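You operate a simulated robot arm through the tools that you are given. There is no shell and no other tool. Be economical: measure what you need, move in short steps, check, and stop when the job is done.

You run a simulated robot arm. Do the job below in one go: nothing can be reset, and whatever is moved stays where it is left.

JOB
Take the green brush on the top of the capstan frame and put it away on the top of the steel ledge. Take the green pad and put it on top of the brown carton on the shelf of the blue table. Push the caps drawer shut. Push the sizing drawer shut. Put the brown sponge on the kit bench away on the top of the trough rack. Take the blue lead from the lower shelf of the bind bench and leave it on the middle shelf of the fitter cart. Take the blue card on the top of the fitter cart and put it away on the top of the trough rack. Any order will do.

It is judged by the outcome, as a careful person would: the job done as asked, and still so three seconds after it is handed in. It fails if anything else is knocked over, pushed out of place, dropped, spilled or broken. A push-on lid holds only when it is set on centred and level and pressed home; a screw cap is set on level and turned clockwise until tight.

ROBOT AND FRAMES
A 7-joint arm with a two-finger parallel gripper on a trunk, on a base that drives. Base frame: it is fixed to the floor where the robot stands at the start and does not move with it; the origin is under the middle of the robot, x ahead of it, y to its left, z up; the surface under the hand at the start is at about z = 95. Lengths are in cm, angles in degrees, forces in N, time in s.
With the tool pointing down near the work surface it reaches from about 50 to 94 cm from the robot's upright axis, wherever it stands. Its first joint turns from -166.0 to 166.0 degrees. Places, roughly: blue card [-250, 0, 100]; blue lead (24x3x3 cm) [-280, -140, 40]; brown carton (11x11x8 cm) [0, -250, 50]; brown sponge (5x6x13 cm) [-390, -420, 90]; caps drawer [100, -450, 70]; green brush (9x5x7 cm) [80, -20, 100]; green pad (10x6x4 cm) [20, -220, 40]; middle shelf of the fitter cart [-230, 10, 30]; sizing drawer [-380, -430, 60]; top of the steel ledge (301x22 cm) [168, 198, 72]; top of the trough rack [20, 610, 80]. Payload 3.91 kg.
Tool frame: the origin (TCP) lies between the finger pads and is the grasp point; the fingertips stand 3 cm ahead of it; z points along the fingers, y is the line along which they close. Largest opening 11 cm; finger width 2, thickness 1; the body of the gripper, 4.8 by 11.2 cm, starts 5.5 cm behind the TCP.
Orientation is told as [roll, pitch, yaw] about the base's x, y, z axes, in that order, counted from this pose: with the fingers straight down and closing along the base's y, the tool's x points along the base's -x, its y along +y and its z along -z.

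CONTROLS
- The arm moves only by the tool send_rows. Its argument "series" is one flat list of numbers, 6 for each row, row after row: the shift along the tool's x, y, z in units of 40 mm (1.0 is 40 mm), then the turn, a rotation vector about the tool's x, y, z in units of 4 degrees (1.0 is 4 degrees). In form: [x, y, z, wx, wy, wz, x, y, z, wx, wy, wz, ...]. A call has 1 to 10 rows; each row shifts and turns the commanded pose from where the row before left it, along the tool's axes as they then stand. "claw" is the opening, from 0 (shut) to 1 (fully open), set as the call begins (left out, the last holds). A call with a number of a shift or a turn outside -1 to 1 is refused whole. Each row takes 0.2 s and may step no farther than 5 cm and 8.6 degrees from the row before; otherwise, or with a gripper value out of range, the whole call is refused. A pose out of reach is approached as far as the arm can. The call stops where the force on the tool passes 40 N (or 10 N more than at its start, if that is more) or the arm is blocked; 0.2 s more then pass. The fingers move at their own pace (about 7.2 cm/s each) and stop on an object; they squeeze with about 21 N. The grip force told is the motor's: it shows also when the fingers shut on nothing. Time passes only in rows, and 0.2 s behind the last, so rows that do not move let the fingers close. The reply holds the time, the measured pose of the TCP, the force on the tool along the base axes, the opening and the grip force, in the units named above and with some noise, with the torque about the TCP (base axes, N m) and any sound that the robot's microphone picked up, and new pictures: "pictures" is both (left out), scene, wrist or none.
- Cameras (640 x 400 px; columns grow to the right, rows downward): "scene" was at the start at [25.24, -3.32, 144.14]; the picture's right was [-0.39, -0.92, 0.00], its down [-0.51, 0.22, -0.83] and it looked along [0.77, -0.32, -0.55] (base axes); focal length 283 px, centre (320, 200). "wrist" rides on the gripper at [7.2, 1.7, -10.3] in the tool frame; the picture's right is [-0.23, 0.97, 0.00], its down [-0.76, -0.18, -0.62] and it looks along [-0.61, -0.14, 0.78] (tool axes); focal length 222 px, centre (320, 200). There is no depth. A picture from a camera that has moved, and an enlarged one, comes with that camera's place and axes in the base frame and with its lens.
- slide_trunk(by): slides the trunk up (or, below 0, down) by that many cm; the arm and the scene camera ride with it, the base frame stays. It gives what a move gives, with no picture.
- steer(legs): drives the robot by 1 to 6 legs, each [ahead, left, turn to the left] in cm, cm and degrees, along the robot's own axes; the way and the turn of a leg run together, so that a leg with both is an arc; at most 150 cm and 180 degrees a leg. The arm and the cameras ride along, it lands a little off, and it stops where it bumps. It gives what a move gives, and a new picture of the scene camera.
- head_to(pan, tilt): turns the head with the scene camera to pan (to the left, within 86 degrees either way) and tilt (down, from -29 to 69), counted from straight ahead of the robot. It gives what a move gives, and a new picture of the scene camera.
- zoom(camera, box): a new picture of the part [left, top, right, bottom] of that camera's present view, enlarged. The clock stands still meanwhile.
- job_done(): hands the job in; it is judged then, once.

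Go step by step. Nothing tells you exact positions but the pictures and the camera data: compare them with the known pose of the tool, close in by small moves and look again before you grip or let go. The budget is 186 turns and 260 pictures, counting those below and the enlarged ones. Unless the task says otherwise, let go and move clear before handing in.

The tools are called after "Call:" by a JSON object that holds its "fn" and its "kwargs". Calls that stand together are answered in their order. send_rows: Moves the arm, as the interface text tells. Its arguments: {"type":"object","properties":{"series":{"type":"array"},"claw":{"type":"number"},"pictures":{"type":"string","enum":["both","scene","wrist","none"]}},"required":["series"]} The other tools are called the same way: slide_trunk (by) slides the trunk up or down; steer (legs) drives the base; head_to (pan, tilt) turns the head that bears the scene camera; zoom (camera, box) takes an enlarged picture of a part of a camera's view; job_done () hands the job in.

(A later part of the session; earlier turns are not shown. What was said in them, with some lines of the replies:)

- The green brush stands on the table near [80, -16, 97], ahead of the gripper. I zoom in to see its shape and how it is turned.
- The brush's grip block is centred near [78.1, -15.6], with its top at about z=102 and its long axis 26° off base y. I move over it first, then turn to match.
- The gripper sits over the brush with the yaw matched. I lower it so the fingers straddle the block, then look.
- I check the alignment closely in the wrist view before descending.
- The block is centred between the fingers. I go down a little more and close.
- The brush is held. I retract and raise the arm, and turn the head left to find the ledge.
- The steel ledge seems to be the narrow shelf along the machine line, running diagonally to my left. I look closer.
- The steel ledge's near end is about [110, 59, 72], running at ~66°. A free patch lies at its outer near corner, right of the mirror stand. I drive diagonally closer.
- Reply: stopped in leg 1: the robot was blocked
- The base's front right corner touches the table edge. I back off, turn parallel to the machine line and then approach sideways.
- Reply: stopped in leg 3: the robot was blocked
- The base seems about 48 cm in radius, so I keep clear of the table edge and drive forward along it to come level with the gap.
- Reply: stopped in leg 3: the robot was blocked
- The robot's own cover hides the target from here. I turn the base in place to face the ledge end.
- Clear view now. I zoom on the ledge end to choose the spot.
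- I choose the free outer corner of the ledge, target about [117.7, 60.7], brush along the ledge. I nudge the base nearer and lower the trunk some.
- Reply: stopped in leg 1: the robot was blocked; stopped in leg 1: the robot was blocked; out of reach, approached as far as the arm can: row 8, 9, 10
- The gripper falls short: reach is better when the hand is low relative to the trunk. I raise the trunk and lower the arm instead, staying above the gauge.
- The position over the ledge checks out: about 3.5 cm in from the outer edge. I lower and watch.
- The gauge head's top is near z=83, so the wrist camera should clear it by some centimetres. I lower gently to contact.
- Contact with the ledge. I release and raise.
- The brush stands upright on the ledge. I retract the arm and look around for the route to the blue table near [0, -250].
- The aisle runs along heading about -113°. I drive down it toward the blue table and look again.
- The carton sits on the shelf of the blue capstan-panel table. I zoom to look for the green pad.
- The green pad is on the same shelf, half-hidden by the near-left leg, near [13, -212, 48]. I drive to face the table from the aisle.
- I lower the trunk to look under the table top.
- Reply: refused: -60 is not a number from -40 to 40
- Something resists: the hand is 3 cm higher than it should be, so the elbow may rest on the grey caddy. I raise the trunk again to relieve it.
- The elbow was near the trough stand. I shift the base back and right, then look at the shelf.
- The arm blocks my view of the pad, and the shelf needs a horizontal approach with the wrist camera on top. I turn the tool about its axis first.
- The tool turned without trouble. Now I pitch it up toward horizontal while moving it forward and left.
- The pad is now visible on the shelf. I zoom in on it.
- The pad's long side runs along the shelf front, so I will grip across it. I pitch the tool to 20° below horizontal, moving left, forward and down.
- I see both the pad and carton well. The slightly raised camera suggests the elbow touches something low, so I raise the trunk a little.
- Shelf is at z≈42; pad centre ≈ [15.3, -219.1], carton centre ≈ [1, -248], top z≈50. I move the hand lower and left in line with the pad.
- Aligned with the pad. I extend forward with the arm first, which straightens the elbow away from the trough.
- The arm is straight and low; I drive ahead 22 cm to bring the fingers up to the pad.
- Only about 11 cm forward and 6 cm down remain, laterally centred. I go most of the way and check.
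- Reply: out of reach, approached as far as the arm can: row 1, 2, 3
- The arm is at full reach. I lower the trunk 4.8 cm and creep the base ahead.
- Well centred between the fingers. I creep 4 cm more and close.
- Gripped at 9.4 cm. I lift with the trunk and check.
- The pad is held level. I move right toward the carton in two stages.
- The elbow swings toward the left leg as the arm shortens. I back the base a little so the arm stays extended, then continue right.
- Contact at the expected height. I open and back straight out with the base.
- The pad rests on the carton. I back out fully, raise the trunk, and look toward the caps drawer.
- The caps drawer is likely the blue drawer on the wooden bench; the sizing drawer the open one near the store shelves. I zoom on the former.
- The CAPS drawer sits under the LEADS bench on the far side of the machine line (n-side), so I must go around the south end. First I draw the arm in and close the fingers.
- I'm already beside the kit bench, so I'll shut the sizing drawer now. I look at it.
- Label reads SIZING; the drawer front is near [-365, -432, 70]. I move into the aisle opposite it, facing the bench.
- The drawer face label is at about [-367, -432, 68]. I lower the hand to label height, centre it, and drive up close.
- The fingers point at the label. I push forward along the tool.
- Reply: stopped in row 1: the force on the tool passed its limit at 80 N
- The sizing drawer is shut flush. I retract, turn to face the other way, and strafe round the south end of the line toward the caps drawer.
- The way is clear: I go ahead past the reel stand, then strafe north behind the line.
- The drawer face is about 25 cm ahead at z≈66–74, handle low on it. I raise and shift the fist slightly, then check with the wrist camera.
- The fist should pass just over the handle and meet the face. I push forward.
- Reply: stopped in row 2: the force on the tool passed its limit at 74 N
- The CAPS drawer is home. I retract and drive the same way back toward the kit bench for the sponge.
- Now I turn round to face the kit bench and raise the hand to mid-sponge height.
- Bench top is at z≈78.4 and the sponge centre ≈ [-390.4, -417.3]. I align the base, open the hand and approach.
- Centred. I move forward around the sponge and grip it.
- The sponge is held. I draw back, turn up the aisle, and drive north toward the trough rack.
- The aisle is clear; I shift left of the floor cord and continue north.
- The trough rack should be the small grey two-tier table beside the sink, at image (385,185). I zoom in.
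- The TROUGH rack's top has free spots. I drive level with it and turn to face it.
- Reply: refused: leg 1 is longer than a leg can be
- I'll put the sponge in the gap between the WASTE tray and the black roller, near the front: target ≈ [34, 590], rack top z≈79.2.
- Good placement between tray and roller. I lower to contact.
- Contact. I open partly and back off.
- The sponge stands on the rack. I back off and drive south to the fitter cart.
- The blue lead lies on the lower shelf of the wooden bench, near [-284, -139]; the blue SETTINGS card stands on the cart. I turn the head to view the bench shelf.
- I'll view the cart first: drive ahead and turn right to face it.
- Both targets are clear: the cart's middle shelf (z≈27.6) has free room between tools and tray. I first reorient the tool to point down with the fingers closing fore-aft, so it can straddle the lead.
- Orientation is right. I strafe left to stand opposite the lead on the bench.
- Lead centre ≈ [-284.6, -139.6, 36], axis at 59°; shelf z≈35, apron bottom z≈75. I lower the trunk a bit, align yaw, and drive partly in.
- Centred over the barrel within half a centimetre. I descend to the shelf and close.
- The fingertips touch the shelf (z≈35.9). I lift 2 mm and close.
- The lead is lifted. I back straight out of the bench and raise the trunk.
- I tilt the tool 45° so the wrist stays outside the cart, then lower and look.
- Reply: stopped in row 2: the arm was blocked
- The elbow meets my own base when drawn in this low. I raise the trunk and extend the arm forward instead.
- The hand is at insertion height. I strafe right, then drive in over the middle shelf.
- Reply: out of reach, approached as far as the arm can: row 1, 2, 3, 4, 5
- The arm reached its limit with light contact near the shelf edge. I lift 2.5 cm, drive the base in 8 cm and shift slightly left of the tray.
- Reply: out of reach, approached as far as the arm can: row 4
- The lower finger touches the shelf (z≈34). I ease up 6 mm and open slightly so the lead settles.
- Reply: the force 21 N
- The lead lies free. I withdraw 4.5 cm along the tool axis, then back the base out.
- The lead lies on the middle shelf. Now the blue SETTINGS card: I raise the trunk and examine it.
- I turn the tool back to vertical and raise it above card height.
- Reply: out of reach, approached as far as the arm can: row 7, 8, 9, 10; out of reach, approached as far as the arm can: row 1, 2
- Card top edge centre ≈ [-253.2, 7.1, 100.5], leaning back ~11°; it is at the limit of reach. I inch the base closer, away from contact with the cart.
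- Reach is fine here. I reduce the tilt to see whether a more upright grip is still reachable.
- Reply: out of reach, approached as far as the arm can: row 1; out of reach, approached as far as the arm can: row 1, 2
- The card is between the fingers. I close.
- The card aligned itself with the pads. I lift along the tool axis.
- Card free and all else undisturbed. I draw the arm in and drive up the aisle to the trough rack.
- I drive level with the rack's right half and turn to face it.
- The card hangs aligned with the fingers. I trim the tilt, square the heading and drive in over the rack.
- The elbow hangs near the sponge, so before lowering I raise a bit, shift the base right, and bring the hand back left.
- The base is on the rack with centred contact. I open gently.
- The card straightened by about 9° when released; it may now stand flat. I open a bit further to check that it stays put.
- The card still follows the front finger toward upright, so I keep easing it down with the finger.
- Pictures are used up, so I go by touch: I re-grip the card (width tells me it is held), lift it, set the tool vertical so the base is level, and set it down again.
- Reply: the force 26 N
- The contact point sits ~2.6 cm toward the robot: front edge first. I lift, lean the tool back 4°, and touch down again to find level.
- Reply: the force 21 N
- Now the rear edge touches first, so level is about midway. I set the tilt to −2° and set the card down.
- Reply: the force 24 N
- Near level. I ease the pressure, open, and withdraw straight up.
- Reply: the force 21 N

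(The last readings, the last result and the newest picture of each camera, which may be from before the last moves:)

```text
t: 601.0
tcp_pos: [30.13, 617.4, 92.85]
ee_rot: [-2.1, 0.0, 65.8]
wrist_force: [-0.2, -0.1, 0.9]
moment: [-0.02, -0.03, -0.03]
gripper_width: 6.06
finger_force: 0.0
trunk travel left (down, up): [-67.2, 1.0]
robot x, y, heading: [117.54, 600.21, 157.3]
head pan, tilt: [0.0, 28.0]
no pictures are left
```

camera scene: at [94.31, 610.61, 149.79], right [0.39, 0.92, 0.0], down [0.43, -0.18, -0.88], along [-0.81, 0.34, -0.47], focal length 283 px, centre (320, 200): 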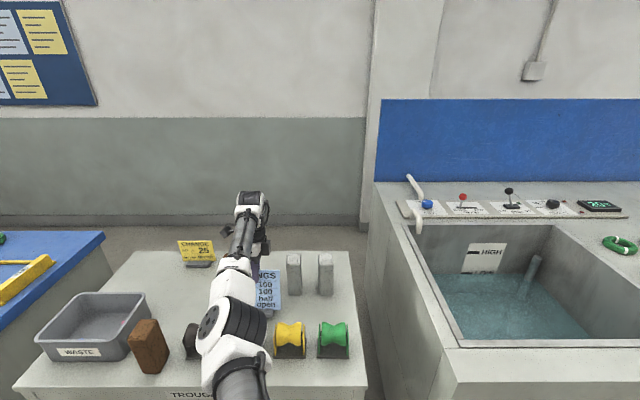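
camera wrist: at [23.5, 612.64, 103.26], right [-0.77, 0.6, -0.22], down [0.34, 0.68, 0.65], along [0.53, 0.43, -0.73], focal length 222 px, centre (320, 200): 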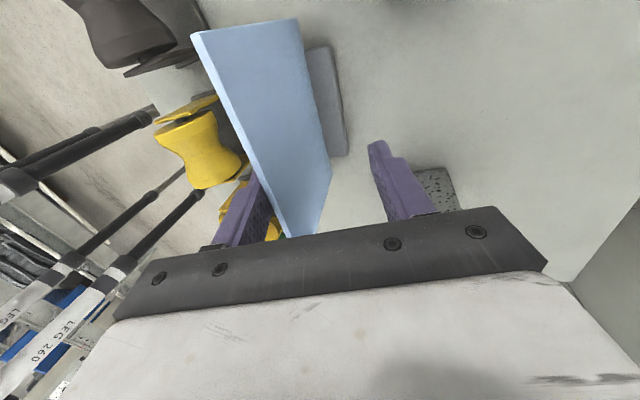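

I check by touch that the card stays standing: rise clear, wait, come back and pinch the top edge.

Call:
{"fn": "send_rows", "kwargs": {"series": [0, 0, -0.4, 0, 0, 0, 0, 0, -0.6, 0, 0, 0, 0, 0, -0.6, 0, 0, 0, 0, 0, 0, 0, 0, 0, 0, 0, 0, 0, 0, 0, 0, 0, 0, 0, 0, 0, 0, 0, 0, 0, 0, 0, 0, 0, 0, 0, 0, 0, 0, 0, 0, 0, 0, 0], "pictures": "none"}}

Call:
{"fn": "send_rows", "kwargs": {"series": [0, 0, 0.6, 0, 0, 0, 0, 0, 0.5, 0, 0, 0, 0, 0, 0, 0, 0, 0], "claw": 0.4, "pictures": "none"}}

Call:
{"fn": "send_rows", "kwargs": {"series": [0, 0, 0, 0, 0, 0, 0, 0, 0, 0, 0, 0, 0, 0, 0, 0, 0, 0, 0, 0, 0, 0, 0, 0], "claw": 0.02, "pictures": "none"}}

```text
t: 603.0
tcp_pos: [29.94, 617.52, 99.22]
ee_rot: [-2.1, 0.1, 65.8]
wrist_force: [-0.1, 0.1, 0.1]
moment: [0.01, -0.02, 0.01]
gripper_width: 6.06
finger_force: 0.0
trunk travel left (down, up): [-67.2, 1.0]
robot x, y, heading: [118.26, 599.95, 157.2]
head pan, tilt: [0.0, 28.0]
no pictures are left
```

```text
t: 603.8
tcp_pos: [30.0, 617.58, 94.89]
ee_rot: [-2.0, 0.0, 65.8]
wrist_force: [-0.5, -0.8, -0.3]
moment: [0.0, 0.04, -0.01]
gripper_width: 4.39
finger_force: 0.0
trunk travel left (down, up): [-67.2, 1.0]
robot x, y, heading: [118.53, 600.17, 157.2]
head pan, tilt: [0.0, 28.0]
no pictures are left
```

```text
t: 604.8
tcp_pos: [29.98, 617.53, 94.8]
ee_rot: [-2.1, 0.0, 65.8]
wrist_force: [0.5, -0.6, -0.7]
moment: [0.02, -0.01, -0.02]
gripper_width: 0.42
finger_force: 21.4
trunk travel left (down, up): [-67.2, 1.0]
robot x, y, heading: [118.33, 600.37, 157.3]
head pan, tilt: [0.0, 28.0]
no pictures are left
```

The card is standing where I left it (0.42 cm between the pads). I release and withdraw.

Call:
{"fn": "send_rows", "kwargs": {"series": [0, 0, 0, 0, 0, 0, 0, 0, 0, 0, 0, 0, 0, 0, 0, 0, 0, 0], "claw": 0.15, "pictures": "none"}}

Call:
{"fn": "send_rows", "kwargs": {"series": [0, 0, 0, 0, 0, 0, 0, 0, 0, 0, 0, 0, 0, 0, 0, 0, 0, 0, 0, 0, -0.4, 0, 0, 0, 0, 0, -0.7, 0, 0, 0, 0, 0, -0.8, 0, 0, 0, 0, 0, -0.8, 0, 0, 0, 0, 0, -0.8, 0, 0, 0], "claw": 0.5, "pictures": "none"}}

Call:
{"fn": "steer", "kwargs": {"legs": [[-40, 0, 0]]}}

```text
t: 605.6
tcp_pos: [30.1, 617.54, 94.87]
ee_rot: [-2.1, 0.0, 65.8]
wrist_force: [0.3, 0.9, 0.1]
moment: [0.01, 0.01, -0.01]
gripper_width: 1.65
finger_force: 0.0
trunk travel left (down, up): [-67.2, 1.0]
robot x, y, heading: [118.24, 600.47, 157.2]
head pan, tilt: [0.0, 28.0]
no pictures are left
```

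```text
t: 607.4
tcp_pos: [29.76, 617.7, 108.88]
ee_rot: [-2.1, 0.0, 65.8]
wrist_force: [-0.6, -1.1, 0.5]
moment: [-0.01, -0.01, -0.03]
gripper_width: 5.52
finger_force: 0.2
trunk travel left (down, up): [-67.2, 1.0]
robot x, y, heading: [117.95, 600.34, 157.1]
head pan, tilt: [0.0, 28.0]
no pictures are left
```

```text
t: 609.9
tcp_pos: [65.66, 602.17, 108.86]
ee_rot: [-2.0, 0.0, 66.1]
wrist_force: [-0.9, -1.3, 0.2]
moment: [0.02, 0.0, -0.01]
gripper_width: 5.53
finger_force: 0.0
trunk travel left (down, up): [-67.2, 1.0]
robot x, y, heading: [154.52, 585.09, 157.5]
head pan, tilt: [0.0, 28.0]
```

The hand is open and well clear of the rack, and every part of the job has been done, so I hand it in.

Call:
{"fn": "job_done", "kwargs": {}}

```text
The job is handed in.
```

I did all seven parts and handed the job in. The last one, the blue card on the trough rack, I could only confirm by touch, because the picture budget had run out.

- **Green brush:** on the steel ledge, at its near outer corner.
- **Green pad:** on top of the brown carton on the blue table's shelf.
- **Caps and sizing drawers:** both pushed shut to the stop.
- **Brown sponge:** standing on the trough rack, between the waste tray and the black roller.
- **Blue lead:** on the middle shelf of the fitter cart.
- **Blue card:** standing on the trough rack behind the rollers. It tipped when I first let go, so I set it down level again. I moved clear, came back and felt it still upright, then let go for good.

One thing I could not rule out: the elbow may have touched the grey caddy (trough stand) beside the blue table early on. It showed no visible shift afterwards.
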